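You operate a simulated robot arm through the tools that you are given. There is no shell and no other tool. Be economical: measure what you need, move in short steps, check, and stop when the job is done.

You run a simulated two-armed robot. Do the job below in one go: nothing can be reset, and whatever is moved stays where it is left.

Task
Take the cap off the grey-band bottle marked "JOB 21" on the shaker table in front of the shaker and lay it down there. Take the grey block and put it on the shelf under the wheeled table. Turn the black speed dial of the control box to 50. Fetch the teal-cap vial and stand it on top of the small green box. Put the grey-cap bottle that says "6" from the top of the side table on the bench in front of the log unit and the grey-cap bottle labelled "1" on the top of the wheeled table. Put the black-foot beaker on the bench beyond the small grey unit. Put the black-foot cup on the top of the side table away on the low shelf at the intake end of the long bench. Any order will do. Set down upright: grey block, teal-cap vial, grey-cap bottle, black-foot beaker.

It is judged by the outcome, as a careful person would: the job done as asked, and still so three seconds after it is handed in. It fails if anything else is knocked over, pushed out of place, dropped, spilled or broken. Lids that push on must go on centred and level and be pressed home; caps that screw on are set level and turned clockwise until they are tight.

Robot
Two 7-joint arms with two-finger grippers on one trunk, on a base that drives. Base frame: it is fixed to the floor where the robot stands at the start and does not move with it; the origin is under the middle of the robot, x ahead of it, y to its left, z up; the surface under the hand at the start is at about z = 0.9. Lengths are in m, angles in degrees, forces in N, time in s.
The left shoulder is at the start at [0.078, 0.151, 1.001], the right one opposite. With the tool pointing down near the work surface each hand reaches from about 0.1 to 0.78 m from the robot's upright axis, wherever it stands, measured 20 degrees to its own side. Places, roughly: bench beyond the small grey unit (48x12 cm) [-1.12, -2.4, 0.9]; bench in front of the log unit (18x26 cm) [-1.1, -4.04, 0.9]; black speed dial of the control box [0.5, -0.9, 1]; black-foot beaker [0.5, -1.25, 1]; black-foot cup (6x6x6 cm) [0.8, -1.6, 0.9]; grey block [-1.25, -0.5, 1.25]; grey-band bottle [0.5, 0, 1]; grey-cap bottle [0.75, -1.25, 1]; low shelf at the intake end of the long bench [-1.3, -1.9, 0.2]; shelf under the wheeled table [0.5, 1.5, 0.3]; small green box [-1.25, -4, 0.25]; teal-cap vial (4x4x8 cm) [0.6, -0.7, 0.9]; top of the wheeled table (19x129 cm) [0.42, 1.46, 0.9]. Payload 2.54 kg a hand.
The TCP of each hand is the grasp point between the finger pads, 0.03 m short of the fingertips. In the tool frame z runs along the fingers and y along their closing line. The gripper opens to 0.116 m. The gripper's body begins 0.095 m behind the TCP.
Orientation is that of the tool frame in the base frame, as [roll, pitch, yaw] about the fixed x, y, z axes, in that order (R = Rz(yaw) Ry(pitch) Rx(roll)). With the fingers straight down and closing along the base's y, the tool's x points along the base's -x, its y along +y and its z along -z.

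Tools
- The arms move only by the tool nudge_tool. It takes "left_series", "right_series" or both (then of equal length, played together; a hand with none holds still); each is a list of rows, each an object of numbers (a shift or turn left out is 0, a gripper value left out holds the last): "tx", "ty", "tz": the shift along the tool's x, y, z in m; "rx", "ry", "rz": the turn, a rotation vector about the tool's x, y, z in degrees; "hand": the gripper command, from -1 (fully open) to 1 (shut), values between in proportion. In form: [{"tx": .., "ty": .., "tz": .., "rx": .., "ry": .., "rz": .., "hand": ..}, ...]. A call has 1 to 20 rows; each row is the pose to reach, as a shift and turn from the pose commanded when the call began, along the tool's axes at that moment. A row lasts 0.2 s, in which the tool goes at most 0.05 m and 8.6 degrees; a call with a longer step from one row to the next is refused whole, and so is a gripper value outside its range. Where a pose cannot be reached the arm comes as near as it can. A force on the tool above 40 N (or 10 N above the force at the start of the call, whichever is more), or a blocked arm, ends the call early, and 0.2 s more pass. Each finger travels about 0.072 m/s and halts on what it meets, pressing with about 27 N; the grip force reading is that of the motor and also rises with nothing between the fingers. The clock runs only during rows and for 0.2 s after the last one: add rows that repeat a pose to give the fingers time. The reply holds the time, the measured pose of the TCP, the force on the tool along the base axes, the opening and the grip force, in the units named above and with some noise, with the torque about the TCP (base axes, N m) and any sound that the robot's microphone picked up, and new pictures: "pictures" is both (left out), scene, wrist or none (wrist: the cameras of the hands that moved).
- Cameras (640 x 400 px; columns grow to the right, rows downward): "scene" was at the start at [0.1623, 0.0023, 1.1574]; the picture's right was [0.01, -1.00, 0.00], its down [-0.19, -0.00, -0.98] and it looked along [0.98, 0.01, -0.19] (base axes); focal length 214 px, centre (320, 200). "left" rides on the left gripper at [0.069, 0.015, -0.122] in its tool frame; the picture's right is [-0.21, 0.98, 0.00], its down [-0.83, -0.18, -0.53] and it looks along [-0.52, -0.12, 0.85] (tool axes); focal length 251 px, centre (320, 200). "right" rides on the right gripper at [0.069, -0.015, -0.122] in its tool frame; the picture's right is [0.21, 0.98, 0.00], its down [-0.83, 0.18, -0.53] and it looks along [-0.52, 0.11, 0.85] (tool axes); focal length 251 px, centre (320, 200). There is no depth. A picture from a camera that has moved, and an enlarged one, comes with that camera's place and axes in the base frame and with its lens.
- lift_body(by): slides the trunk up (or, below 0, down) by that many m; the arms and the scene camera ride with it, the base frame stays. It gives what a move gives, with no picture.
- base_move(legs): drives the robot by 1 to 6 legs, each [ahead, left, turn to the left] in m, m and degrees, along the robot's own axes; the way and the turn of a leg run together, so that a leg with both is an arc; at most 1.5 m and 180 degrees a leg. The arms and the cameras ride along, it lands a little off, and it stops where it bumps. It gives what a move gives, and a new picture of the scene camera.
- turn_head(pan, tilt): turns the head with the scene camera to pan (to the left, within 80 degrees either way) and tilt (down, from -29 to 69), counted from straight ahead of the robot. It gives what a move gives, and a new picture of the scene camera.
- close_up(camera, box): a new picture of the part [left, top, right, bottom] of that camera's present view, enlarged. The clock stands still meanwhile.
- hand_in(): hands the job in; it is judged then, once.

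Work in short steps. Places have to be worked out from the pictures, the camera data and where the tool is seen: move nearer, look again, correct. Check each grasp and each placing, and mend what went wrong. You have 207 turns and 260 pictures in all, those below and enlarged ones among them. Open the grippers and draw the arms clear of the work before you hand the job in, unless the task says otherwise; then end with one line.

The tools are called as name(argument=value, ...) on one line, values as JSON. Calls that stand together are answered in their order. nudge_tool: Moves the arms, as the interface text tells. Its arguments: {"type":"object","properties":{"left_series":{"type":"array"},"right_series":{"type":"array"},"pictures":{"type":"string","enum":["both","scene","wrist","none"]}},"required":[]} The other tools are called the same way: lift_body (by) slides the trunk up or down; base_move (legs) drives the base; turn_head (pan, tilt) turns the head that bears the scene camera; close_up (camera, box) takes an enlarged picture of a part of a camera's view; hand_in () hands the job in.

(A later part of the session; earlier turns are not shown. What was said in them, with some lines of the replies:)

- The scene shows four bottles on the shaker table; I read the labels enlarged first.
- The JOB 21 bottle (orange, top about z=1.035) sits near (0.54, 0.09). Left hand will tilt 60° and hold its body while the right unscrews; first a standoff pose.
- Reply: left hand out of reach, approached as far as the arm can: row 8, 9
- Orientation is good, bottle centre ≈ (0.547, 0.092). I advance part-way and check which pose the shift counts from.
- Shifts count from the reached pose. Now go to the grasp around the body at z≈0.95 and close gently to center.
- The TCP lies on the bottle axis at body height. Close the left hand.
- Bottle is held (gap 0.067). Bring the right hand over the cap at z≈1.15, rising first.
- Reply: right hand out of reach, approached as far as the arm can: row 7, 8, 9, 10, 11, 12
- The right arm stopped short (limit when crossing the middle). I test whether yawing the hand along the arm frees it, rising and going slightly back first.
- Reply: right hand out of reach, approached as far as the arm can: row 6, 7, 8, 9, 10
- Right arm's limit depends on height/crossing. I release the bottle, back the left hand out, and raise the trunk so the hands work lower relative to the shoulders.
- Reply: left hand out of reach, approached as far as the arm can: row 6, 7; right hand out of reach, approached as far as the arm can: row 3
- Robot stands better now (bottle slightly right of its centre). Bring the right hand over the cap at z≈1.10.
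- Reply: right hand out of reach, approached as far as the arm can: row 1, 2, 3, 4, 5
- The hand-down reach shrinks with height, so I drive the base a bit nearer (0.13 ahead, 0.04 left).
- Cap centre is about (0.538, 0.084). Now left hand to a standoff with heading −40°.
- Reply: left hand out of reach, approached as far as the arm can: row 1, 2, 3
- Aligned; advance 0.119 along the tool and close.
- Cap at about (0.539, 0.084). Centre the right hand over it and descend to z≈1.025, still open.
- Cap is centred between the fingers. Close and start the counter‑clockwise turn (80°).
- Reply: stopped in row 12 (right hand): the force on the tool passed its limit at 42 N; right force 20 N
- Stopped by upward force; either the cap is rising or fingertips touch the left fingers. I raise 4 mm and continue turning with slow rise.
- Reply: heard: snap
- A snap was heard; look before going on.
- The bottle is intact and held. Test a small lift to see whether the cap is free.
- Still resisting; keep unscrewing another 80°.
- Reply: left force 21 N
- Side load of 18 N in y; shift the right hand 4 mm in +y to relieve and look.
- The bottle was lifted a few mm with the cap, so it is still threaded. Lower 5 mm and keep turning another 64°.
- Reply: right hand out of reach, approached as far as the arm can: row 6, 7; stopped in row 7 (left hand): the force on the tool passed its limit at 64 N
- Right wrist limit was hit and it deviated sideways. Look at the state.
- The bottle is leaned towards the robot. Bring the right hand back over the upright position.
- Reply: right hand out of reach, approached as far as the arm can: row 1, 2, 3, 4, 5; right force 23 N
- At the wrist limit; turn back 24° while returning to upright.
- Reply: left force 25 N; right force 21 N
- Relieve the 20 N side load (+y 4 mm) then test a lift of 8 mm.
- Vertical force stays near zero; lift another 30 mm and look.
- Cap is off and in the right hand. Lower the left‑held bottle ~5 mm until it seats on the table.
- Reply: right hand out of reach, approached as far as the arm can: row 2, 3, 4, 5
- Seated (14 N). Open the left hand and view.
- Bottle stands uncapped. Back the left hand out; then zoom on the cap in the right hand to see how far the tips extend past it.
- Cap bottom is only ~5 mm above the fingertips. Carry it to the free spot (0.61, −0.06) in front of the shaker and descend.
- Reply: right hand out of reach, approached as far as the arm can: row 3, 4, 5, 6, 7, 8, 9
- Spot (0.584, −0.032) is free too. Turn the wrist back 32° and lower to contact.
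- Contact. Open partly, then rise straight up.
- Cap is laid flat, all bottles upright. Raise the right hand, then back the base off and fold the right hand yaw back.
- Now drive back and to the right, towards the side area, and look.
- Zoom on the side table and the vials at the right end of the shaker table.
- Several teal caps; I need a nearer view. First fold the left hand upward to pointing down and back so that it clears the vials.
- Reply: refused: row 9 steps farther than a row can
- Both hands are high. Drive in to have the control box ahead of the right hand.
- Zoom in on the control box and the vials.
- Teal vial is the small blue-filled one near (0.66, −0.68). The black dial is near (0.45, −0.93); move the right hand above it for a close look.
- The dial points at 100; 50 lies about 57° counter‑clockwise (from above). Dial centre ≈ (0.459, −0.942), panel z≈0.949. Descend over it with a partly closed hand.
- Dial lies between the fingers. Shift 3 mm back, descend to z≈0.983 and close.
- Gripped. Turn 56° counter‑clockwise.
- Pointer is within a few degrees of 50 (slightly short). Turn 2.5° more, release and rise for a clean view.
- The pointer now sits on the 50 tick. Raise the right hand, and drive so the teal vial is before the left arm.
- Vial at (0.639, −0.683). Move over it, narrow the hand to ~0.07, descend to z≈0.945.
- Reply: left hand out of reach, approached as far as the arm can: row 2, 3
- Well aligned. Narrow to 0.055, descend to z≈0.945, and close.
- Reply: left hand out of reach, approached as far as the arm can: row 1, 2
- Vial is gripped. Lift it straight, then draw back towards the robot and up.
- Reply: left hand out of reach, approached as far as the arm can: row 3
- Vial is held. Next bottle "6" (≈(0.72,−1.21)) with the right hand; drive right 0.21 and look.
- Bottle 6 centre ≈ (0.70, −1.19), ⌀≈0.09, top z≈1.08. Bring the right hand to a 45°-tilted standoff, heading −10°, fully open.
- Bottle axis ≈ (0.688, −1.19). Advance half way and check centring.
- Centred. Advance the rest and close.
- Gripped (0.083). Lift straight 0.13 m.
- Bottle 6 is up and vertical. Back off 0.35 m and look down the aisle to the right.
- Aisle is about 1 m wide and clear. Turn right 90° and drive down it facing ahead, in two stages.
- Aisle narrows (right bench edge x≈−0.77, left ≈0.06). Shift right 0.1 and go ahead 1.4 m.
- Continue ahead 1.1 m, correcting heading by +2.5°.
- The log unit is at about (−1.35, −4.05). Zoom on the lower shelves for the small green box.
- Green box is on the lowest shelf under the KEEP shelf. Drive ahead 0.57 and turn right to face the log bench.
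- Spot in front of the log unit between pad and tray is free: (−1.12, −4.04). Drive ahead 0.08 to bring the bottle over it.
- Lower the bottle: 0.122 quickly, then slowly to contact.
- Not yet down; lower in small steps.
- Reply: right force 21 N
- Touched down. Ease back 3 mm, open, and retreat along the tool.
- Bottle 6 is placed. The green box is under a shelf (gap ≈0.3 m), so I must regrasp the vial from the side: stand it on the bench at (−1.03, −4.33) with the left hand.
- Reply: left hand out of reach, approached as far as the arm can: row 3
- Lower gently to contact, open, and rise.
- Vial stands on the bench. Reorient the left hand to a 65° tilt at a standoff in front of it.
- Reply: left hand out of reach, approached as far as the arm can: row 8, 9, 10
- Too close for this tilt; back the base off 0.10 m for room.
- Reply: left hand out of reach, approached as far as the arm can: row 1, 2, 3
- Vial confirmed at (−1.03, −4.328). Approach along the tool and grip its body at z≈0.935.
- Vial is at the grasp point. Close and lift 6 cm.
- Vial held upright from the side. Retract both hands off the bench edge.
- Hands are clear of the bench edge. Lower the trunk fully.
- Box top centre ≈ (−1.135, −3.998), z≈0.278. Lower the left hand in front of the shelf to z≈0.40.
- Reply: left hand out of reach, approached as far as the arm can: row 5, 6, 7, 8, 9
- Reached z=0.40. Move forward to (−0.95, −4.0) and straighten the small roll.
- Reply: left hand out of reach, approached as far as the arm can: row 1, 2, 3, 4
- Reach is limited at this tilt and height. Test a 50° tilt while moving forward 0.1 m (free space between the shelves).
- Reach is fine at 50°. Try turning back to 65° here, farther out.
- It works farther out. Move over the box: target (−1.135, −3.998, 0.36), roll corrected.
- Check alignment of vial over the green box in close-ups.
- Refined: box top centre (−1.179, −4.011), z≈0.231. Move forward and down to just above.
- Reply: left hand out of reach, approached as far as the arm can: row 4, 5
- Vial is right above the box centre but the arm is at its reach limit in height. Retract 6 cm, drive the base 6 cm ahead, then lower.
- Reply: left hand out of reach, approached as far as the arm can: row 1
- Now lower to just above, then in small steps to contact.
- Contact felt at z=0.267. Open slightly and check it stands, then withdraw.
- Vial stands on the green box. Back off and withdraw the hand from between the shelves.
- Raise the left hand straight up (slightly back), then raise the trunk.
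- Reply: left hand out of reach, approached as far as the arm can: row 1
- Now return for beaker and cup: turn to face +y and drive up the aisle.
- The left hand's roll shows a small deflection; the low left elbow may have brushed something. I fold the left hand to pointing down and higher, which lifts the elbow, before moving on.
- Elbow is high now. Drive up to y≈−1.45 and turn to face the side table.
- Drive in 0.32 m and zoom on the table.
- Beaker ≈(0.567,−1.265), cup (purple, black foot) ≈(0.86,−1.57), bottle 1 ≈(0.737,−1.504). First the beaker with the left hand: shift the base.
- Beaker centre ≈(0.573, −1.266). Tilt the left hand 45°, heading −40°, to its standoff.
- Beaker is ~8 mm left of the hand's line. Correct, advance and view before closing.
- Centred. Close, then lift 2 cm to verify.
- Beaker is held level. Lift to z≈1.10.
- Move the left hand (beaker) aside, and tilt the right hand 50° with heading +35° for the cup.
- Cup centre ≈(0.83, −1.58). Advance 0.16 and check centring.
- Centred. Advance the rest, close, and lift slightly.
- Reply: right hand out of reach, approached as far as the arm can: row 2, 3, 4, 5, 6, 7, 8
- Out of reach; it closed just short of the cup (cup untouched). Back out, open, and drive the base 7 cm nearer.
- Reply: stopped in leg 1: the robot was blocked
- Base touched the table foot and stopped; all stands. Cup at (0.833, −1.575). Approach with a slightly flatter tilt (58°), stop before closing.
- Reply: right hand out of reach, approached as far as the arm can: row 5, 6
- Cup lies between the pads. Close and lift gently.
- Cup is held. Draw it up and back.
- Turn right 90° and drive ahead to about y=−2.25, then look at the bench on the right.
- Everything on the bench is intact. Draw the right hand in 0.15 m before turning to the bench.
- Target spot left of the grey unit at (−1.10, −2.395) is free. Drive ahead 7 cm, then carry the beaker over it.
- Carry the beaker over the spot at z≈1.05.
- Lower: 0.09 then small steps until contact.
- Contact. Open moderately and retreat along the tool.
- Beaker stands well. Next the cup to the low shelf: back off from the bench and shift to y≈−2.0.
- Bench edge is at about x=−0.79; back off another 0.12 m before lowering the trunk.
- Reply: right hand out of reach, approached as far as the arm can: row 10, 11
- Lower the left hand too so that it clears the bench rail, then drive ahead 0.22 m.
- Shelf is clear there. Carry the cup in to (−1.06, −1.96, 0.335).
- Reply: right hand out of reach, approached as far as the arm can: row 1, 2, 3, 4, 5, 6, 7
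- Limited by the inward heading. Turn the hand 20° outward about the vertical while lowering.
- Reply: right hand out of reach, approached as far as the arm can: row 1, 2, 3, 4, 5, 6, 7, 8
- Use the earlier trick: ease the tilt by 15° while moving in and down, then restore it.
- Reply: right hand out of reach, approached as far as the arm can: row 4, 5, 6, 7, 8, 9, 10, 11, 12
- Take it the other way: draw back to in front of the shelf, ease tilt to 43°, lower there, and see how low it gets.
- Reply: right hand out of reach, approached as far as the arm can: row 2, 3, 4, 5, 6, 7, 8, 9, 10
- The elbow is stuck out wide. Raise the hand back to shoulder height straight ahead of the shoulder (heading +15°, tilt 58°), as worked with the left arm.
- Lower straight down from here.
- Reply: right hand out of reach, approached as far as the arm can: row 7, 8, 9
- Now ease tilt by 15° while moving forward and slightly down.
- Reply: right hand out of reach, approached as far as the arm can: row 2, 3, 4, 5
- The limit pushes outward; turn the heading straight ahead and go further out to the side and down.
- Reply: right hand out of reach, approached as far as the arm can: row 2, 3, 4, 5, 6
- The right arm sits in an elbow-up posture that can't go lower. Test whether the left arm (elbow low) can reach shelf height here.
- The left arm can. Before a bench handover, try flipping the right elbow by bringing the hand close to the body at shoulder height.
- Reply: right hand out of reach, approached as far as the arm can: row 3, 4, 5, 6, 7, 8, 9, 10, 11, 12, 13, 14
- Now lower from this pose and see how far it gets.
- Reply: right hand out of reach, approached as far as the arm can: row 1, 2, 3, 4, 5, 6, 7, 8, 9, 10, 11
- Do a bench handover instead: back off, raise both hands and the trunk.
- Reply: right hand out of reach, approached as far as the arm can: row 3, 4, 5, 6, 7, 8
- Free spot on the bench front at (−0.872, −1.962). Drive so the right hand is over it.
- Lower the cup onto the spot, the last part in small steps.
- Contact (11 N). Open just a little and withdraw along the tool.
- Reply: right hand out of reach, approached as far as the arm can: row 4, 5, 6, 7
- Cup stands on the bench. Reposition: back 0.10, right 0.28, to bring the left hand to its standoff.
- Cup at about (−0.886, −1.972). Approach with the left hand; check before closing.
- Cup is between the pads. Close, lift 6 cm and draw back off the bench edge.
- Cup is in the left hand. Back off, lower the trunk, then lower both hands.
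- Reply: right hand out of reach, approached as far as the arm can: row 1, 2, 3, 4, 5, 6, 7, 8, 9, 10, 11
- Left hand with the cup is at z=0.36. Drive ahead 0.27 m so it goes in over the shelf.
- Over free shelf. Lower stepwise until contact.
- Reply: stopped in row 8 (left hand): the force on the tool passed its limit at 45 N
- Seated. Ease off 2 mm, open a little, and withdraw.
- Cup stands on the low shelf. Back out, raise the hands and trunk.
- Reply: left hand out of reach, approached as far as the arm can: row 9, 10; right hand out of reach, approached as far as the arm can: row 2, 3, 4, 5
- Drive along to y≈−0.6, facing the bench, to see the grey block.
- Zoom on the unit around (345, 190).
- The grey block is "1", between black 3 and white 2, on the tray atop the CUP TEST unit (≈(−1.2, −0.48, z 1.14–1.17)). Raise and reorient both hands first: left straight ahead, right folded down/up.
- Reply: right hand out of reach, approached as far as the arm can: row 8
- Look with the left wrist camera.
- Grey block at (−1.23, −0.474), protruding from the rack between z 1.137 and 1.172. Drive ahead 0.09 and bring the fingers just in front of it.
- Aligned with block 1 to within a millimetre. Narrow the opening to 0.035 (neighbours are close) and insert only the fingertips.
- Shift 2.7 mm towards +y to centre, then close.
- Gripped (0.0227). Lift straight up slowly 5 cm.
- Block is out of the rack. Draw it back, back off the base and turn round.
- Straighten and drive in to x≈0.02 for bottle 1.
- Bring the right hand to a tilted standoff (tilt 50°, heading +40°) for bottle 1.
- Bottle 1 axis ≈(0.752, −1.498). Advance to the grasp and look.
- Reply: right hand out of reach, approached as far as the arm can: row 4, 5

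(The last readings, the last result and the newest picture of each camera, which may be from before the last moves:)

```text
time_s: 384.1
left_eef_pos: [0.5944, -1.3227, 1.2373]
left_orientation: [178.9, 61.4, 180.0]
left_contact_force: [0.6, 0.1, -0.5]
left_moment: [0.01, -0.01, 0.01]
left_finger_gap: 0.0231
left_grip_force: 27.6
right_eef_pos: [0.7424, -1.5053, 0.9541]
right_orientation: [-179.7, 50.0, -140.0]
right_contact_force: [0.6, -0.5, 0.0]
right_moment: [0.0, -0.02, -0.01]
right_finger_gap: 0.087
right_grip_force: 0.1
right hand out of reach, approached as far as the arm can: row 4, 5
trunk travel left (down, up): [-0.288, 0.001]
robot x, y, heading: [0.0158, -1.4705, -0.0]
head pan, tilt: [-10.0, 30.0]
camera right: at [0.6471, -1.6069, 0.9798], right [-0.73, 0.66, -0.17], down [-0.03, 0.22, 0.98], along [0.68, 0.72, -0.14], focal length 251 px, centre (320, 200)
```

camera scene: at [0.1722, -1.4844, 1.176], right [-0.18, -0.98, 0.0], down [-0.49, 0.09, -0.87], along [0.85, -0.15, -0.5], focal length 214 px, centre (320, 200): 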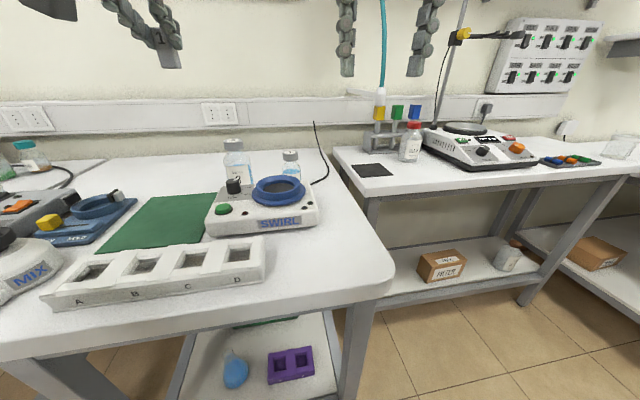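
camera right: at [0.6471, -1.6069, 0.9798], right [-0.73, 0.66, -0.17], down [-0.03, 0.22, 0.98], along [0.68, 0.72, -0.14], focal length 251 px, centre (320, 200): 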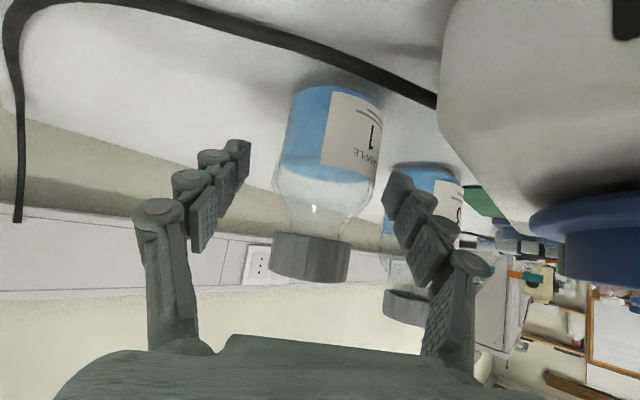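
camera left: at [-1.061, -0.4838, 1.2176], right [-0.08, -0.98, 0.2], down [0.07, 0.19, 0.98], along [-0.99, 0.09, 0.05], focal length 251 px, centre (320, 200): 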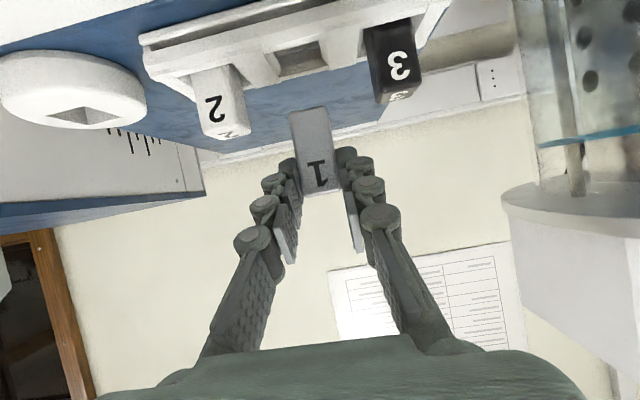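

Bottle 1 sits between the pads. Close and lift.

nudge_tool(right_series=[{"hand": 1}, {"hand": 1}, {"hand": 1}, {"hand": 1}, {"tx": -0.023, "tz": -0.019}, {"tx": -0.046, "tz": -0.04}, {"tx": -0.065, "tz": -0.07}, {"tx": -0.08, "tz": -0.1}, {"tx": -0.09, "tz": -0.12}], pictures="both")

```text
time_s: 386.1
left_eef_pos: [0.594, -1.3221, 1.2369]
left_orientation: [178.8, 61.4, 179.9]
left_contact_force: [0.4, 0.2, 0.1]
left_moment: [0.02, -0.01, -0.01]
left_finger_gap: 0.0227
left_grip_force: 26.9
right_eef_pos: [0.7163, -1.5259, 1.1027]
right_orientation: [-179.7, 50.0, -140.0]
right_contact_force: [0.0, -0.7, -2.9]
right_moment: [-0.02, -0.03, 0.02]
right_finger_gap: 0.0538
right_grip_force: 27.1
trunk travel left (down, up): [-0.288, 0.001]
robot x, y, heading: [0.0139, -1.4695, -0.3]
head pan, tilt: [-10.0, 30.0]
camera scene: at [0.1715, -1.4844, 1.1761], right [-0.18, -0.98, 0.0], down [-0.49, 0.09, -0.87], along [0.85, -0.15, -0.5], focal length 214 px, centre (320, 200)
camera right: at [0.6216, -1.6271, 1.1277], right [-0.73, 0.66, -0.17], down [-0.02, 0.22, 0.98], along [0.68, 0.72, -0.14], focal length 251 px, centre (320, 200)
```

scene: 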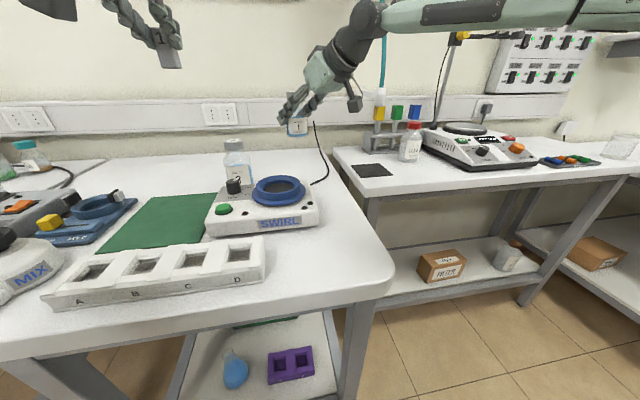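
right: 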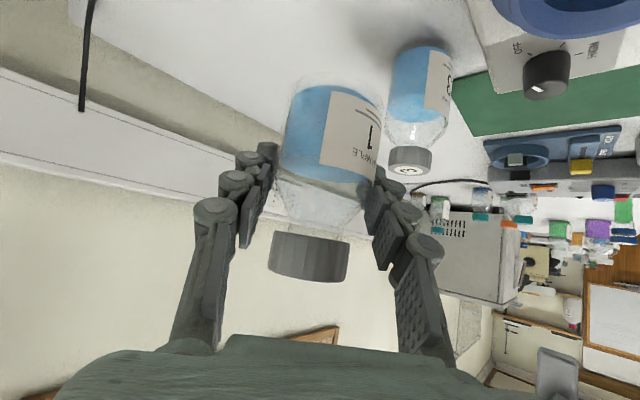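

Bottle 1 is held. Back off and drive to the wheeled table (left ~2.9 m).

base_move(legs=[[-0.36, 0, 0], [0, 1.45, 0.3], [0, 1.2, 0]])

turn_head(pan=10, tilt=30)

```text
time_s: 413.5
left_eef_pos: [0.22, 1.3434, 1.2367]
left_orientation: [178.8, 61.4, -179.3]
left_contact_force: [0.6, 0.2, -0.1]
left_moment: [0.0, 0.0, 0.01]
left_finger_gap: 0.0229
left_grip_force: 27.1
right_eef_pos: [0.3478, 1.1424, 1.101]
right_orientation: [-179.7, 50.0, -139.0]
right_contact_force: [0.5, 0.2, -2.3]
right_moment: [0.04, 0.01, -0.01]
right_finger_gap: 0.0536
right_grip_force: 27.3
trunk travel left (down, up): [-0.288, 0.001]
robot x, y, heading: [-0.3594, 1.1874, 1.0]
head pan, tilt: [-10.0, 30.0]
camera scene: at [-0.1995, 1.1752, 1.1761], right [-0.16, -0.99, 0.0], down [-0.49, 0.08, -0.87], along [0.85, -0.14, -0.5], focal length 214 px, centre (320, 200)
```

scene: 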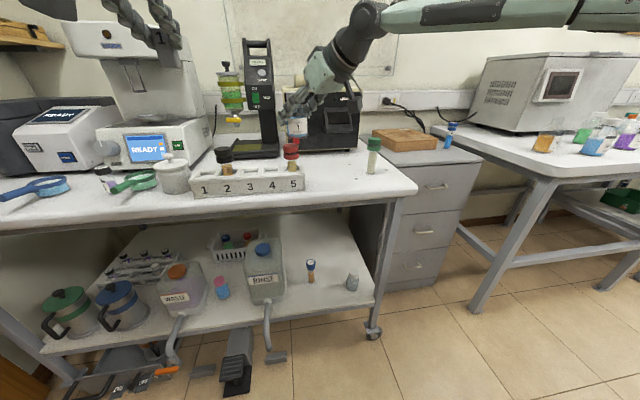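

```text
time_s: 414.4
left_eef_pos: [0.2208, 1.343, 1.2375]
left_orientation: [178.8, 61.4, -179.2]
left_contact_force: [0.5, 0.0, -0.5]
left_moment: [0.02, -0.02, -0.01]
left_finger_gap: 0.0228
left_grip_force: 26.9
right_eef_pos: [0.3464, 1.1424, 1.1009]
right_orientation: [-179.8, 49.9, -139.1]
right_contact_force: [1.2, -0.1, -1.8]
right_moment: [0.03, 0.0, -0.01]
right_finger_gap: 0.0537
right_grip_force: 27.1
trunk travel left (down, up): [-0.288, 0.001]
robot x, y, heading: [-0.357, 1.1864, 0.7]
head pan, tilt: [10.0, 30.0]
camera scene: at [-0.1999, 1.2065, 1.1761], right [0.18, -0.98, 0.0], down [-0.49, -0.09, -0.87], along [0.85, 0.16, -0.5], focal length 214 px, centre (320, 200)
```

scene: 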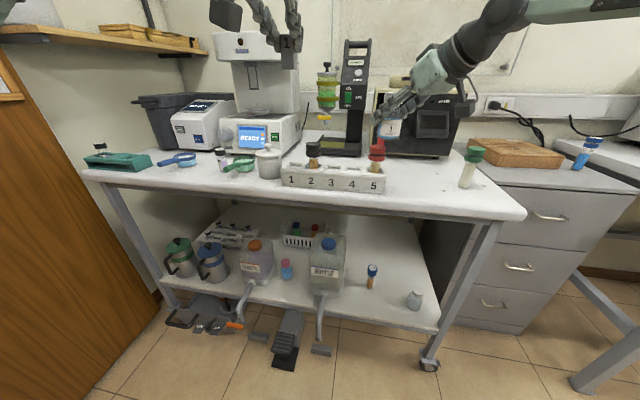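

Free spot for bottle 1 on the table top: (0.43, 1.01), between the rack (ends y≈1.12) and the green-cap vial (0.43, 0.89). Shift the base accordingly.

base_move(legs=[[0.075, -0.137, -0.7]])

nudge_tool(right_series=[{"tz": 0.0}], pictures="wrist")

```text
time_s: 416.4
left_eef_pos: [0.2984, 1.2, 1.2377]
left_orientation: [178.8, 61.3, -179.6]
left_contact_force: [-0.1, -0.1, 0.4]
left_moment: [0.02, 0.0, 0.03]
left_finger_gap: 0.0228
left_grip_force: 27.2
right_eef_pos: [0.4228, 0.9968, 1.1012]
right_orientation: [-179.8, 50.0, -139.6]
right_contact_force: [-0.3, 0.8, -2.2]
right_moment: [0.0, -0.01, -0.01]
right_finger_gap: 0.0539
right_grip_force: 27.2
trunk travel left (down, up): [-0.288, 0.001]
robot x, y, heading: [-0.2849, 1.047, 0.3]
head pan, tilt: [10.0, 30.0]
camera scene: at [-0.1234, 1.0662, 1.1761], right [0.18, -0.98, 0.0], down [-0.49, -0.09, -0.87], along [0.85, 0.15, -0.5], focal length 214 px, centre (320, 200)
```

scene: 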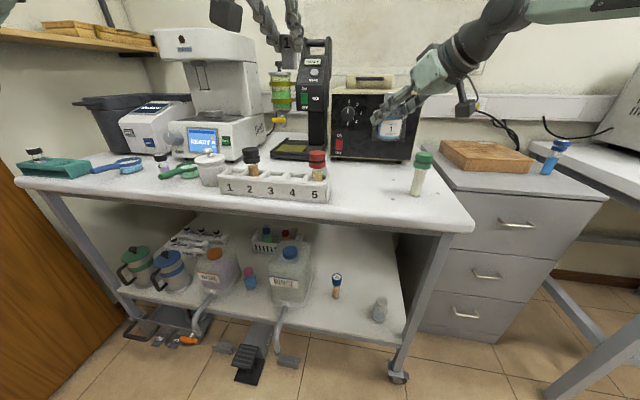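

```text
time_s: 416.8
left_eef_pos: [0.2978, 1.1996, 1.2362]
left_orientation: [178.8, 61.4, -179.8]
left_contact_force: [-0.3, -0.5, -0.3]
left_moment: [-0.05, 0.01, -0.05]
left_finger_gap: 0.0229
left_grip_force: 26.8
right_eef_pos: [0.4218, 0.9976, 1.1011]
right_orientation: [-179.8, 49.9, -139.6]
right_contact_force: [-0.2, 0.4, -2.0]
right_moment: [0.01, 0.0, 0.01]
right_finger_gap: 0.054
right_grip_force: 27.5
trunk travel left (down, up): [-0.288, 0.001]
robot x, y, heading: [-0.282, 1.0524, 0.0]
head pan, tilt: [10.0, 30.0]
camera right: at [0.3276, 0.8955, 1.1268], right [-0.74, 0.66, -0.17], down [-0.03, 0.22, 0.98], along [0.68, 0.72, -0.15], focal length 251 px, centre (320, 200)
```

right: 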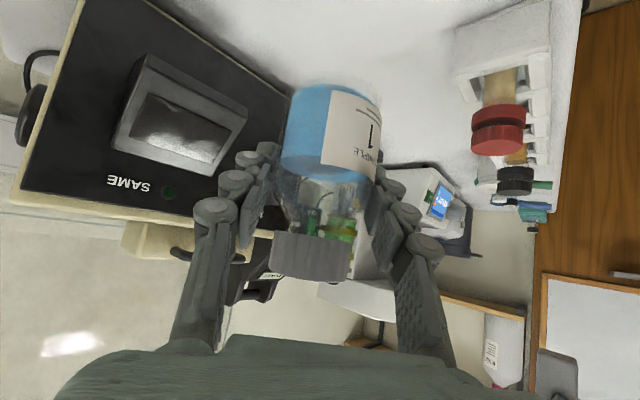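

Lower bottle 1 onto the table top, final part in small steps.

nudge_tool(right_series=[{"tx": 0.026, "tz": 0.022}, {"tx": 0.052, "tz": 0.044}, {"tx": 0.078, "tz": 0.065}, {"tx": 0.1034, "tz": 0.0868}, {"tx": 0.107, "tz": 0.09}, {"tx": 0.1095, "tz": 0.092}, {"tx": 0.112, "tz": 0.094}, {"tx": 0.1135, "tz": 0.0953}], pictures="none")

```text
time_s: 418.6
left_eef_pos: [0.297, 1.1989, 1.2371]
left_orientation: [178.7, 61.4, -179.7]
left_contact_force: [-0.4, -1.0, 0.3]
left_moment: [-0.01, 0.0, 0.02]
left_finger_gap: 0.023
left_grip_force: 27.3
right_eef_pos: [0.4232, 0.9954, 0.9541]
right_orientation: [-179.7, 50.1, -139.5]
right_contact_force: [-2.3, -1.4, 5.2]
right_moment: [0.05, 0.15, 0.07]
right_finger_gap: 0.054
right_grip_force: 27.4
trunk travel left (down, up): [-0.288, 0.001]
robot x, y, heading: [-0.2802, 1.0513, -0.0]
head pan, tilt: [10.0, 30.0]
```

Contact. Open moderately, withdraw along the tool and up.

nudge_tool(right_series=[{"hand": -0.1}, {"hand": -0.3}, {"hand": -0.3}, {"tz": -0.04}, {"tz": -0.08}, {"tz": -0.12}, {"tz": -0.15}], pictures="both")

```text
time_s: 420.2
left_eef_pos: [0.2965, 1.1998, 1.2379]
left_orientation: [178.8, 61.5, -179.6]
left_contact_force: [-0.2, -0.1, -0.8]
left_moment: [0.05, 0.03, 0.0]
left_finger_gap: 0.0227
left_grip_force: 27.1
right_eef_pos: [0.3354, 0.9245, 1.048]
right_orientation: [-179.8, 50.0, -139.4]
right_contact_force: [0.0, 0.2, -0.2]
right_moment: [-0.01, 0.0, -0.01]
right_finger_gap: 0.0755
right_grip_force: 0.0
trunk travel left (down, up): [-0.288, 0.001]
robot x, y, heading: [-0.2806, 1.0488, 0.6]
head pan, tilt: [10.0, 30.0]
camera scene: at [-0.1241, 1.0663, 1.1762], right [0.18, -0.98, 0.0], down [-0.49, -0.09, -0.87], along [0.85, 0.15, -0.5], focal length 214 px, centre (320, 200)
camera right: at [0.2402, 0.8221, 1.0733], right [-0.74, 0.66, -0.17], down [-0.03, 0.22, 0.98], along [0.68, 0.72, -0.14], focal length 251 px, centre (320, 200)
```

scene: 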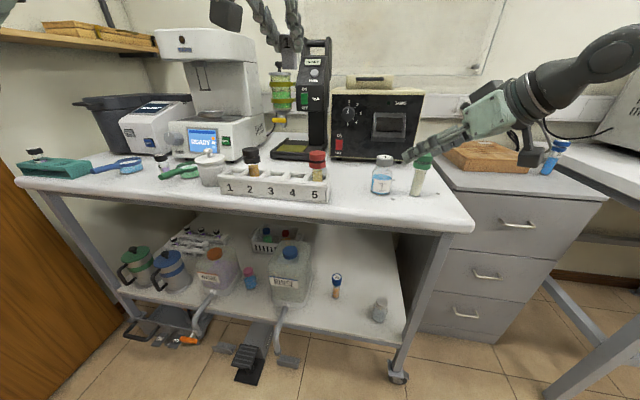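
right: 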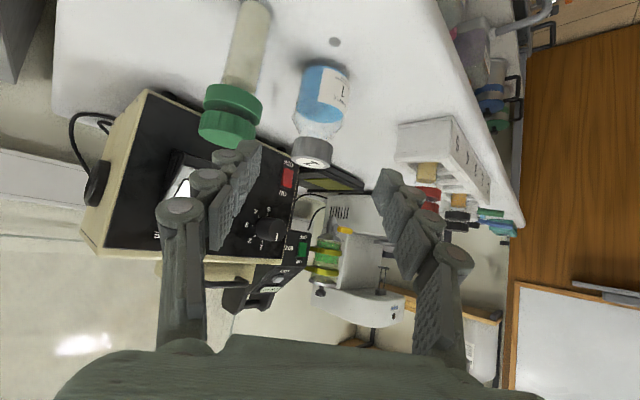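

Bottle 1 stands. Raise the right hand clear of the green-cap vial, then back off.

nudge_tool(right_series=[{"tx": -0.03, "tz": -0.02}, {"tx": -0.05, "tz": -0.05}, {"tx": -0.06, "tz": -0.08}], pictures="none")

base_move(legs=[[-0.25, 0, 0], [0, -0.2, 0]])

lift_body(by=-0.285)

```text
time_s: 421.0
left_eef_pos: [0.2979, 1.1993, 1.2367]
left_orientation: [178.9, 61.5, -179.6]
left_contact_force: [0.0, 0.0, -0.1]
left_moment: [-0.01, 0.03, 0.0]
left_finger_gap: 0.0228
left_grip_force: 26.7
right_eef_pos: [0.3139, 0.9074, 1.1483]
right_orientation: [-179.9, 50.0, -139.5]
right_contact_force: [-0.7, 0.1, -0.1]
right_moment: [0.04, 0.0, 0.01]
right_finger_gap: 0.0755
right_grip_force: 0.0
trunk travel left (down, up): [-0.288, 0.001]
robot x, y, heading: [-0.2827, 1.0481, 0.3]
head pan, tilt: [10.0, 30.0]
```

```text
time_s: 424.9
left_eef_pos: [0.0519, 0.9978, 1.2368]
left_orientation: [178.8, 61.4, 179.7]
left_contact_force: [0.6, -0.4, -0.4]
left_moment: [0.01, 0.01, 0.0]
left_finger_gap: 0.0226
left_grip_force: 27.5
right_eef_pos: [0.0644, 0.7045, 1.1483]
right_orientation: [-179.8, 49.9, -140.1]
right_contact_force: [0.2, -0.4, 0.1]
right_moment: [0.07, 0.02, -0.01]
right_finger_gap: 0.0756
right_grip_force: 0.0
trunk travel left (down, up): [-0.288, 0.001]
robot x, y, heading: [-0.5307, 0.8487, -0.3]
head pan, tilt: [10.0, 30.0]
camera scene: at [-0.372, 0.8674, 1.1762], right [0.17, -0.99, 0.0], down [-0.49, -0.08, -0.87], along [0.85, 0.14, -0.5], focal length 214 px, centre (320, 200)
```

scene: 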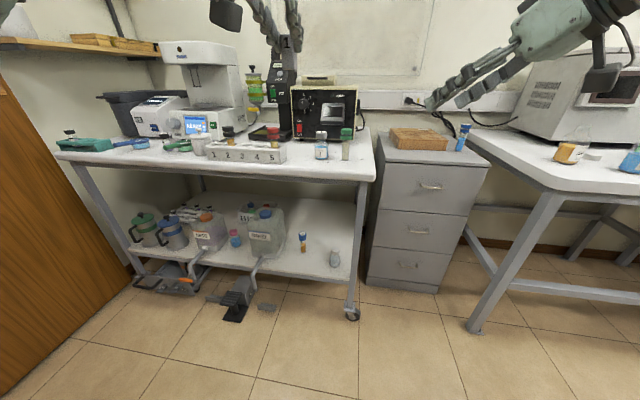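

```text
time_s: 427.8
left_eef_pos: [0.0506, 0.9981, 0.9523]
left_orientation: [178.8, 61.3, 179.6]
left_contact_force: [0.3, -0.4, -1.0]
left_moment: [0.03, 0.0, -0.01]
left_finger_gap: 0.0225
left_grip_force: 26.9
right_eef_pos: [0.0639, 0.7054, 0.8626]
right_orientation: [-179.7, 50.1, -140.0]
right_contact_force: [0.9, -0.7, -0.6]
right_moment: [0.0, 0.0, -0.02]
right_finger_gap: 0.0755
right_grip_force: 0.2
trunk travel left (down, up): [-0.003, 0.286]
robot x, y, heading: [-0.5298, 0.8552, -0.4]
head pan, tilt: [10.0, 30.0]
```

Rotate the left hand 40° inward about the vertical while lowering (the heading that worked for low reaches).

nudge_tool(left_series=[{"tx": 0.02, "tz": 0.01, "rx": 5.8, "rz": 3.2}, {"tx": 0.045, "tz": 0.024, "rx": 11.7, "rz": 6.4}, {"tx": 0.075, "tz": 0.04, "rx": 17.5, "rz": 9.6}, {"tx": 0.105, "tz": 0.057, "rx": 23.4, "rz": 12.7}, {"tx": 0.135, "tz": 0.073, "rx": 29.2, "rz": 15.9}, {"tx": 0.165, "tz": 0.09, "rx": 35.1, "rz": 19.1}, {"tx": 0.2, "tz": 0.109, "rx": 35.1, "rz": 19.1}, {"tx": 0.235, "tz": 0.128, "rx": 35.1, "rz": 19.1}, {"tx": 0.27, "tz": 0.147, "rx": 35.1, "rz": 19.1}, {"tx": 0.305, "tz": 0.166, "rx": 35.1, "rz": 19.1}, {"tx": 0.34, "tz": 0.185, "rx": 35.1, "rz": 19.1}, {"tx": 0.375, "tz": 0.204, "rx": 35.1, "rz": 19.1}], pictures="none")

```text
time_s: 430.4
left_eef_pos: [0.0541, 0.998, 0.5252]
left_orientation: [179.0, 61.0, 140.0]
left_contact_force: [-0.4, -0.1, -0.9]
left_moment: [0.0, 0.04, -0.03]
left_finger_gap: 0.0232
left_grip_force: 27.0
right_eef_pos: [0.0644, 0.7045, 0.8626]
right_orientation: [-179.8, 50.0, -140.0]
right_contact_force: [0.1, -0.3, 0.0]
right_moment: [0.02, 0.02, 0.0]
right_finger_gap: 0.0754
right_grip_force: 0.1
trunk travel left (down, up): [-0.003, 0.286]
robot x, y, heading: [-0.528, 0.8526, -0.3]
head pan, tilt: [10.0, 30.0]
```

Lower further to z≈0.42, then drive ahead 0.28 m.

nudge_tool(left_series=[{"tx": 0.035, "tz": 0.019}, {"tx": 0.07, "tz": 0.039}, {"tx": 0.092, "tz": 0.051}, {"tx": 0.092, "tz": 0.051}], pictures="none")

base_move(legs=[[0.27, 0, 0]])

turn_head(pan=15, tilt=30)

```text
time_s: 431.4
left_eef_pos: [0.0523, 1.0013, 0.4186]
left_orientation: [179.0, 61.0, 139.9]
left_contact_force: [-0.8, -0.2, -0.7]
left_moment: [0.01, 0.02, 0.03]
left_finger_gap: 0.0229
left_grip_force: 26.7
right_eef_pos: [0.0647, 0.7042, 0.8619]
right_orientation: [-179.7, 50.0, -140.1]
right_contact_force: [-0.1, -0.5, 0.7]
right_moment: [0.01, 0.0, 0.0]
right_finger_gap: 0.0754
right_grip_force: 0.0
trunk travel left (down, up): [-0.003, 0.286]
robot x, y, heading: [-0.5311, 0.853, -0.6]
head pan, tilt: [10.0, 30.0]
```

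```text
time_s: 433.2
left_eef_pos: [0.3145, 0.9967, 0.4193]
left_orientation: [179.2, 61.1, 139.9]
left_contact_force: [-0.1, 0.5, -0.5]
left_moment: [0.0, 0.01, 0.0]
left_finger_gap: 0.0228
left_grip_force: 27.4
right_eef_pos: [0.3255, 0.7011, 0.8635]
right_orientation: [-179.7, 50.0, -140.2]
right_contact_force: [-0.4, 1.1, 1.1]
right_moment: [0.01, -0.01, 0.05]
right_finger_gap: 0.0757
right_grip_force: 0.0
trunk travel left (down, up): [-0.003, 0.286]
robot x, y, heading: [-0.2669, 0.849, -0.8]
head pan, tilt: [10.0, 30.0]
camera scene: at [-0.1108, 0.8647, 0.8912], right [0.16, -0.99, 0.0], down [-0.49, -0.08, -0.87], along [0.85, 0.14, -0.5], focal length 214 px, centre (320, 200)
```

scene: 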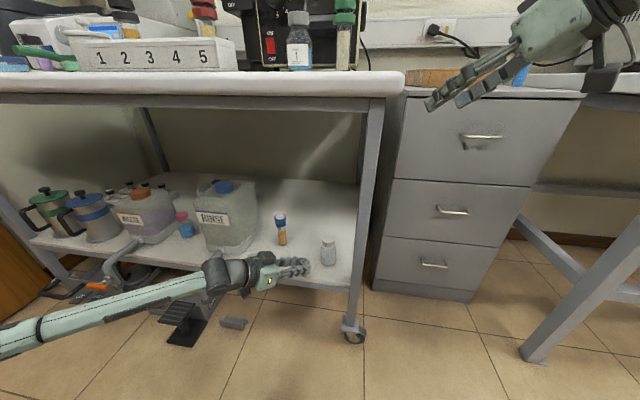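

```text
time_s: 433.9
left_eef_pos: [0.3143, 0.9979, 0.4182]
left_orientation: [179.1, 61.0, 139.8]
left_contact_force: [0.4, 0.5, 1.3]
left_moment: [-0.01, -0.01, -0.02]
left_finger_gap: 0.023
left_grip_force: 26.9
right_eef_pos: [0.3256, 0.7003, 0.8638]
right_orientation: [-179.9, 50.1, -140.3]
right_contact_force: [0.3, -0.5, -1.0]
right_moment: [-0.02, 0.0, -0.01]
right_finger_gap: 0.0752
right_grip_force: 0.0
trunk travel left (down, up): [-0.003, 0.286]
robot x, y, heading: [-0.2675, 0.8515, -0.6]
head pan, tilt: [15.0, 30.0]
camera scene: at [-0.1124, 0.8724, 0.8912], right [0.25, -0.97, 0.0], down [-0.48, -0.12, -0.87], along [0.84, 0.21, -0.5], focal length 214 px, centre (320, 200)
```

scene: 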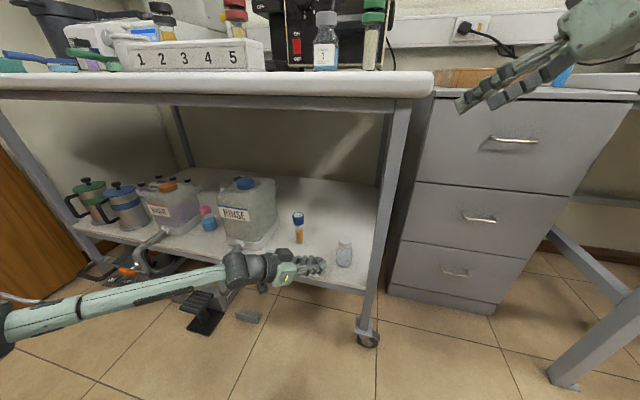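

Free spot at (0.43, 1.02) between tube and glass. Move the block in above it.

nudge_tool(left_series=[{"tx": -0.007, "ty": 0.03, "tz": 0.013}, {"tx": -0.014, "ty": 0.061, "tz": 0.026}, {"tx": -0.0213, "ty": 0.0921, "tz": 0.0384}, {"tx": -0.0213, "ty": 0.0921, "tz": 0.0384}], pictures="both")

```text
time_s: 434.9
left_eef_pos: [0.406, 1.0406, 0.4192]
left_orientation: [179.2, 61.2, 140.0]
left_contact_force: [0.2, 0.3, -0.5]
left_moment: [0.03, 0.01, 0.0]
left_finger_gap: 0.0231
left_grip_force: 26.7
right_eef_pos: [0.3245, 0.7006, 0.8639]
right_orientation: [-179.7, 49.9, -140.3]
right_contact_force: [0.1, 0.5, -0.3]
right_moment: [-0.01, -0.01, -0.01]
right_finger_gap: 0.0753
right_grip_force: 0.1
trunk travel left (down, up): [-0.003, 0.286]
robot x, y, heading: [-0.2698, 0.8479, -0.7]
head pan, tilt: [15.0, 30.0]
camera scene: at [-0.1125, 0.8724, 0.8912], right [0.25, -0.97, 0.0], down [-0.48, -0.12, -0.87], along [0.84, 0.22, -0.5], focal length 214 px, centre (320, 200)
camera left: at [0.3065, 1.1427, 0.4181], right [0.7, 0.69, 0.19], down [-0.17, -0.1, 0.98], along [0.7, -0.72, 0.05], focal length 251 px, centre (320, 200)
```

scene: 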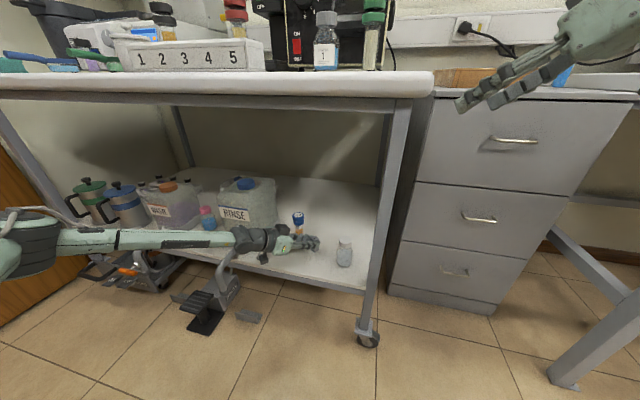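
left: 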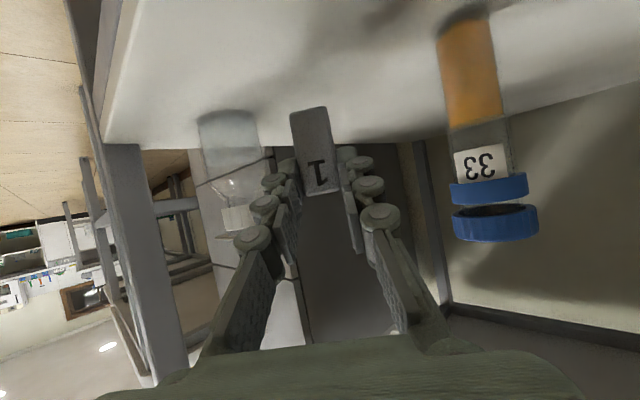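

Spot is clear. Lower the block to contact.

nudge_tool(left_series=[{"tx": 0.022, "tz": 0.012}, {"tx": 0.0437, "tz": 0.0242}, {"tx": 0.0463, "tz": 0.0257}, {"tx": 0.0489, "tz": 0.0271}, {"tx": 0.0515, "tz": 0.0286}, {"tx": 0.0541, "tz": 0.03}, {"tx": 0.0567, "tz": 0.0315}, {"tx": 0.0593, "tz": 0.0329}], pictures="wrist")

```text
time_s: 436.6
left_eef_pos: [0.4115, 1.0382, 0.365]
left_orientation: [179.0, 62.4, 139.6]
left_contact_force: [0.7, -1.2, 8.2]
left_moment: [-0.1, -0.06, 0.02]
left_finger_gap: 0.023
left_grip_force: 27.3
right_eef_pos: [0.3257, 0.7004, 0.8634]
right_orientation: [-179.8, 50.0, -140.4]
right_contact_force: [-0.4, -0.7, 0.1]
right_moment: [0.0, 0.0, 0.02]
right_finger_gap: 0.075
right_grip_force: 0.2
trunk travel left (down, up): [-0.003, 0.286]
robot x, y, heading: [-0.2681, 0.8499, -0.6]
head pan, tilt: [15.0, 30.0]
stopped in row 8 (left hand): the force on the tool passed its limit at 42 N (the readings are from after the stop); the commanded pose is now the measured one
camera left: at [0.3127, 1.1407, 0.359], right [0.7, 0.69, 0.2], down [-0.19, -0.09, 0.98], along [0.69, -0.72, 0.07], focal length 251 px, centre (320, 200)
```

left: 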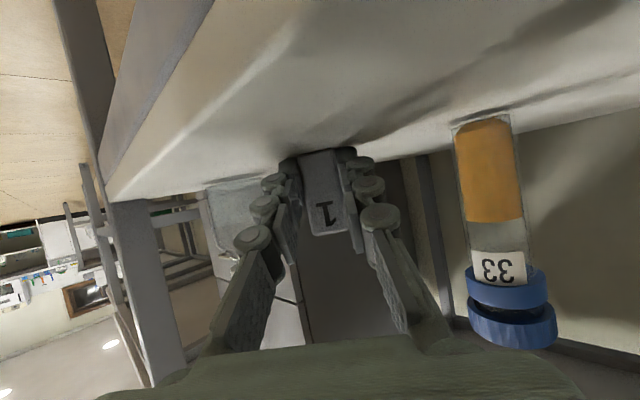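

Block is seated (slid slightly in the grip). Ease up 3 mm, open slowly, check.

nudge_tool(left_series=[{"tx": -0.0026, "tz": -0.0015}, {"tx": -0.0026, "tz": -0.0015, "hand": 0.55}, {"tx": -0.0026, "tz": -0.0015, "hand": 0.45}, {"tx": -0.0026, "tz": -0.0015, "hand": 0.35}, {"tx": -0.0026, "tz": -0.0015, "hand": 0.3}], pictures="wrist")

```text
time_s: 437.8
left_eef_pos: [0.4099, 1.0399, 0.3628]
left_orientation: [179.1, 61.9, 139.7]
left_contact_force: [0.9, -1.8, 5.6]
left_moment: [-0.06, -0.22, -0.05]
left_finger_gap: 0.0408
left_grip_force: 0.0
right_eef_pos: [0.3249, 0.7, 0.8638]
right_orientation: [-179.6, 50.0, -140.2]
right_contact_force: [0.0, 0.1, 0.5]
right_moment: [-0.01, -0.01, -0.02]
right_finger_gap: 0.0756
right_grip_force: 0.1
trunk travel left (down, up): [-0.003, 0.286]
robot x, y, heading: [-0.2694, 0.8504, -0.5]
head pan, tilt: [15.0, 30.0]
camera left: at [0.3111, 1.1419, 0.3596], right [0.7, 0.69, 0.2], down [-0.18, -0.09, 0.98], along [0.69, -0.72, 0.06], focal length 251 px, centre (320, 200)
```

left: 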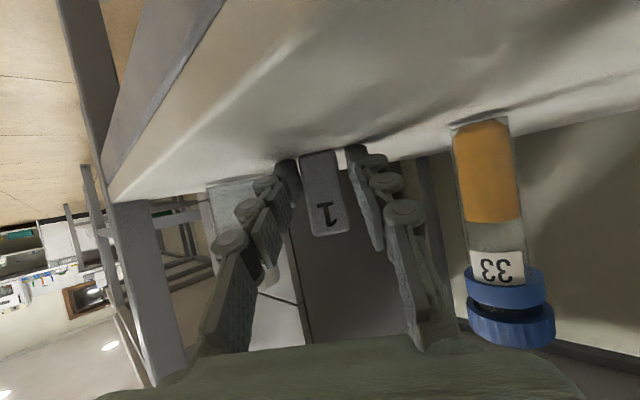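

Block stands free between the fingers. Lift 4 mm and withdraw along the tool.

nudge_tool(left_series=[{"tx": -0.004, "tz": -0.002}, {"tx": -0.004, "tz": -0.02}, {"tx": -0.004, "tz": -0.045}, {"tx": -0.004, "tz": -0.075}, {"tx": -0.004, "tz": -0.1}], pictures="both")

```text
time_s: 439.0
left_eef_pos: [0.3432, 1.0924, 0.4156]
left_orientation: [179.2, 61.9, 139.7]
left_contact_force: [-0.3, -0.3, 0.9]
left_moment: [-0.06, -0.01, 0.02]
left_finger_gap: 0.0407
left_grip_force: 0.0
right_eef_pos: [0.3254, 0.7008, 0.862]
right_orientation: [-179.6, 50.0, -140.2]
right_contact_force: [-0.3, -0.3, -0.3]
right_moment: [0.0, -0.01, 0.03]
right_finger_gap: 0.0754
right_grip_force: 0.0
trunk travel left (down, up): [-0.003, 0.286]
robot x, y, heading: [-0.2688, 0.8481, -0.7]
head pan, tilt: [15.0, 30.0]
camera scene: at [-0.1127, 0.8725, 0.8911], right [0.25, -0.97, 0.0], down [-0.48, -0.12, -0.87], along [0.84, 0.22, -0.5], focal length 214 px, centre (320, 200)
camera left: at [0.2444, 1.1952, 0.4114], right [0.7, 0.69, 0.2], down [-0.18, -0.09, 0.98], along [0.69, -0.72, 0.06], focal length 251 px, centre (320, 200)
```

scene: 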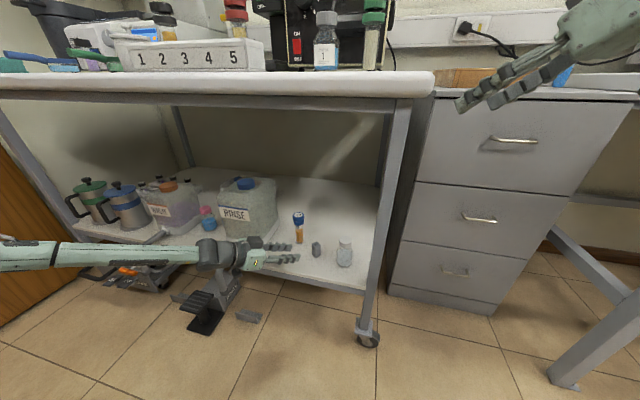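
left: 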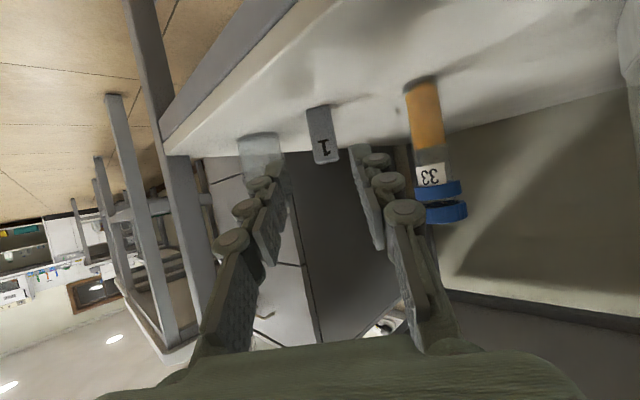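

Block stands upright. Back the base off and open both hands.

base_move(legs=[[-0.28, 0, 0]])

nudge_tool(left_series=[{"hand": -1}, {"hand": -1}, {"hand": -1}, {"hand": -1}], right_series=[{"hand": -1}, {"hand": -1}, {"hand": -1}, {"hand": -1}], pictures="scene")

close_up(camera="scene", box=[180, 100, 480, 300])

```text
time_s: 440.9
left_eef_pos: [0.0596, 1.0969, 0.4147]
left_orientation: [179.2, 61.9, 139.9]
left_contact_force: [-0.2, -0.3, -0.8]
left_moment: [0.01, 0.03, -0.02]
left_finger_gap: 0.0405
left_grip_force: 0.1
right_eef_pos: [0.0419, 0.7052, 0.8622]
right_orientation: [-179.8, 50.0, -140.1]
right_contact_force: [0.2, 0.1, -0.5]
right_moment: [-0.01, -0.04, 0.01]
right_finger_gap: 0.0752
right_grip_force: 0.2
trunk travel left (down, up): [-0.003, 0.286]
robot x, y, heading: [-0.552, 0.851, -0.7]
head pan, tilt: [15.0, 30.0]
camera scene: at [-0.3957, 0.8754, 0.8912], right [0.25, -0.97, 0.0], down [-0.48, -0.13, -0.87], along [0.84, 0.22, -0.5], focal length 214 px, centre (320, 200)
```

scene: 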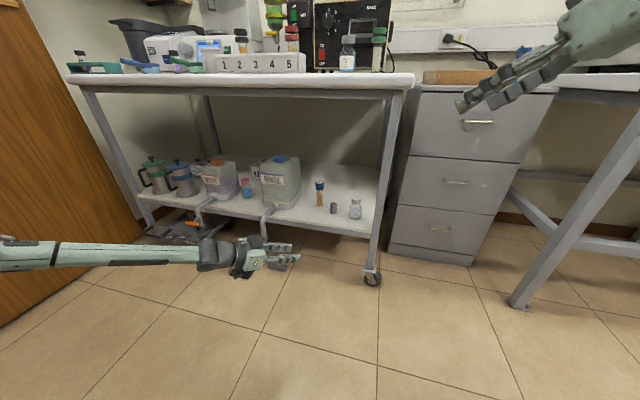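

```text
time_s: 441.9
left_eef_pos: [0.0605, 1.0971, 0.4144]
left_orientation: [179.1, 61.9, 139.9]
left_contact_force: [0.4, -0.5, 0.2]
left_moment: [-0.04, -0.01, -0.01]
left_finger_gap: 0.1162
left_grip_force: 0.1
right_eef_pos: [0.0428, 0.7044, 0.8621]
right_orientation: [-179.8, 50.1, -140.2]
right_contact_force: [0.3, 0.5, -0.1]
right_moment: [-0.02, -0.05, -0.02]
right_finger_gap: 0.116
right_grip_force: 0.0
trunk travel left (down, up): [-0.003, 0.286]
robot x, y, heading: [-0.553, 0.8537, -0.5]
head pan, tilt: [15.0, 30.0]
camera scene: at [-0.3957, 0.8754, 0.8912], right [0.25, -0.97, 0.0], down [-0.48, -0.13, -0.87], along [0.84, 0.22, -0.5], focal length 214 px, centre (320, 200)
```

scene: 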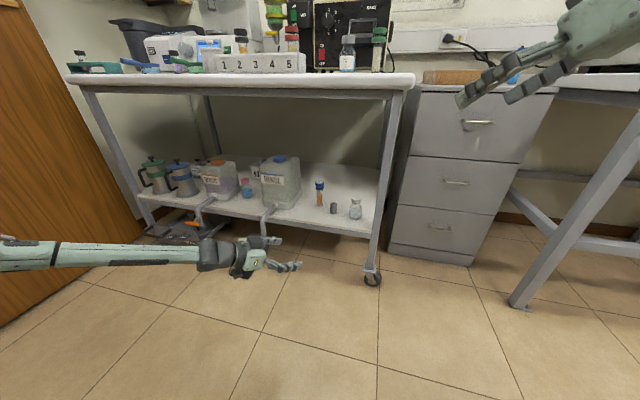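

```text
2.00 times, centred on (330, 200) of scene
camera zoom: at [-0.3957, 0.8754, 0.8912], right [0.25, -0.97, 0.0], down [-0.48, -0.13, -0.87], along [0.84, 0.22, -0.5], focal length 429 px, centre (300, 200)
```

zoom: 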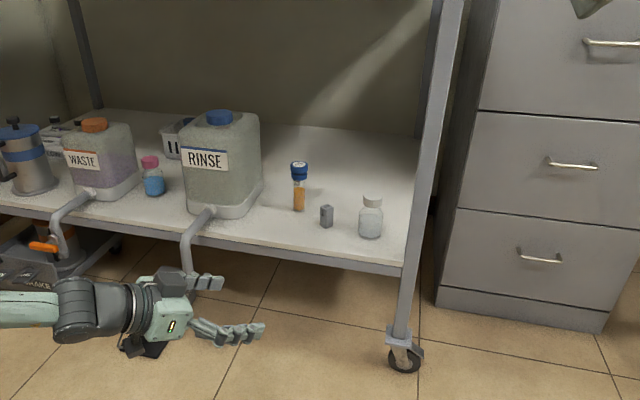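

All items are placed and upright, hands open and clear. Handing in.

hand_in()

```text
The job is handed in.
```

I finished all eight parts of the job and handed it in; every item I set down looked upright in the camera pictures, and nothing else was seen knocked over or spilled. Two things to know: the base bumped the side table's foot once and stopped, and there was a snap as the JOB 21 cap came loose, though the bottle looked undamaged.
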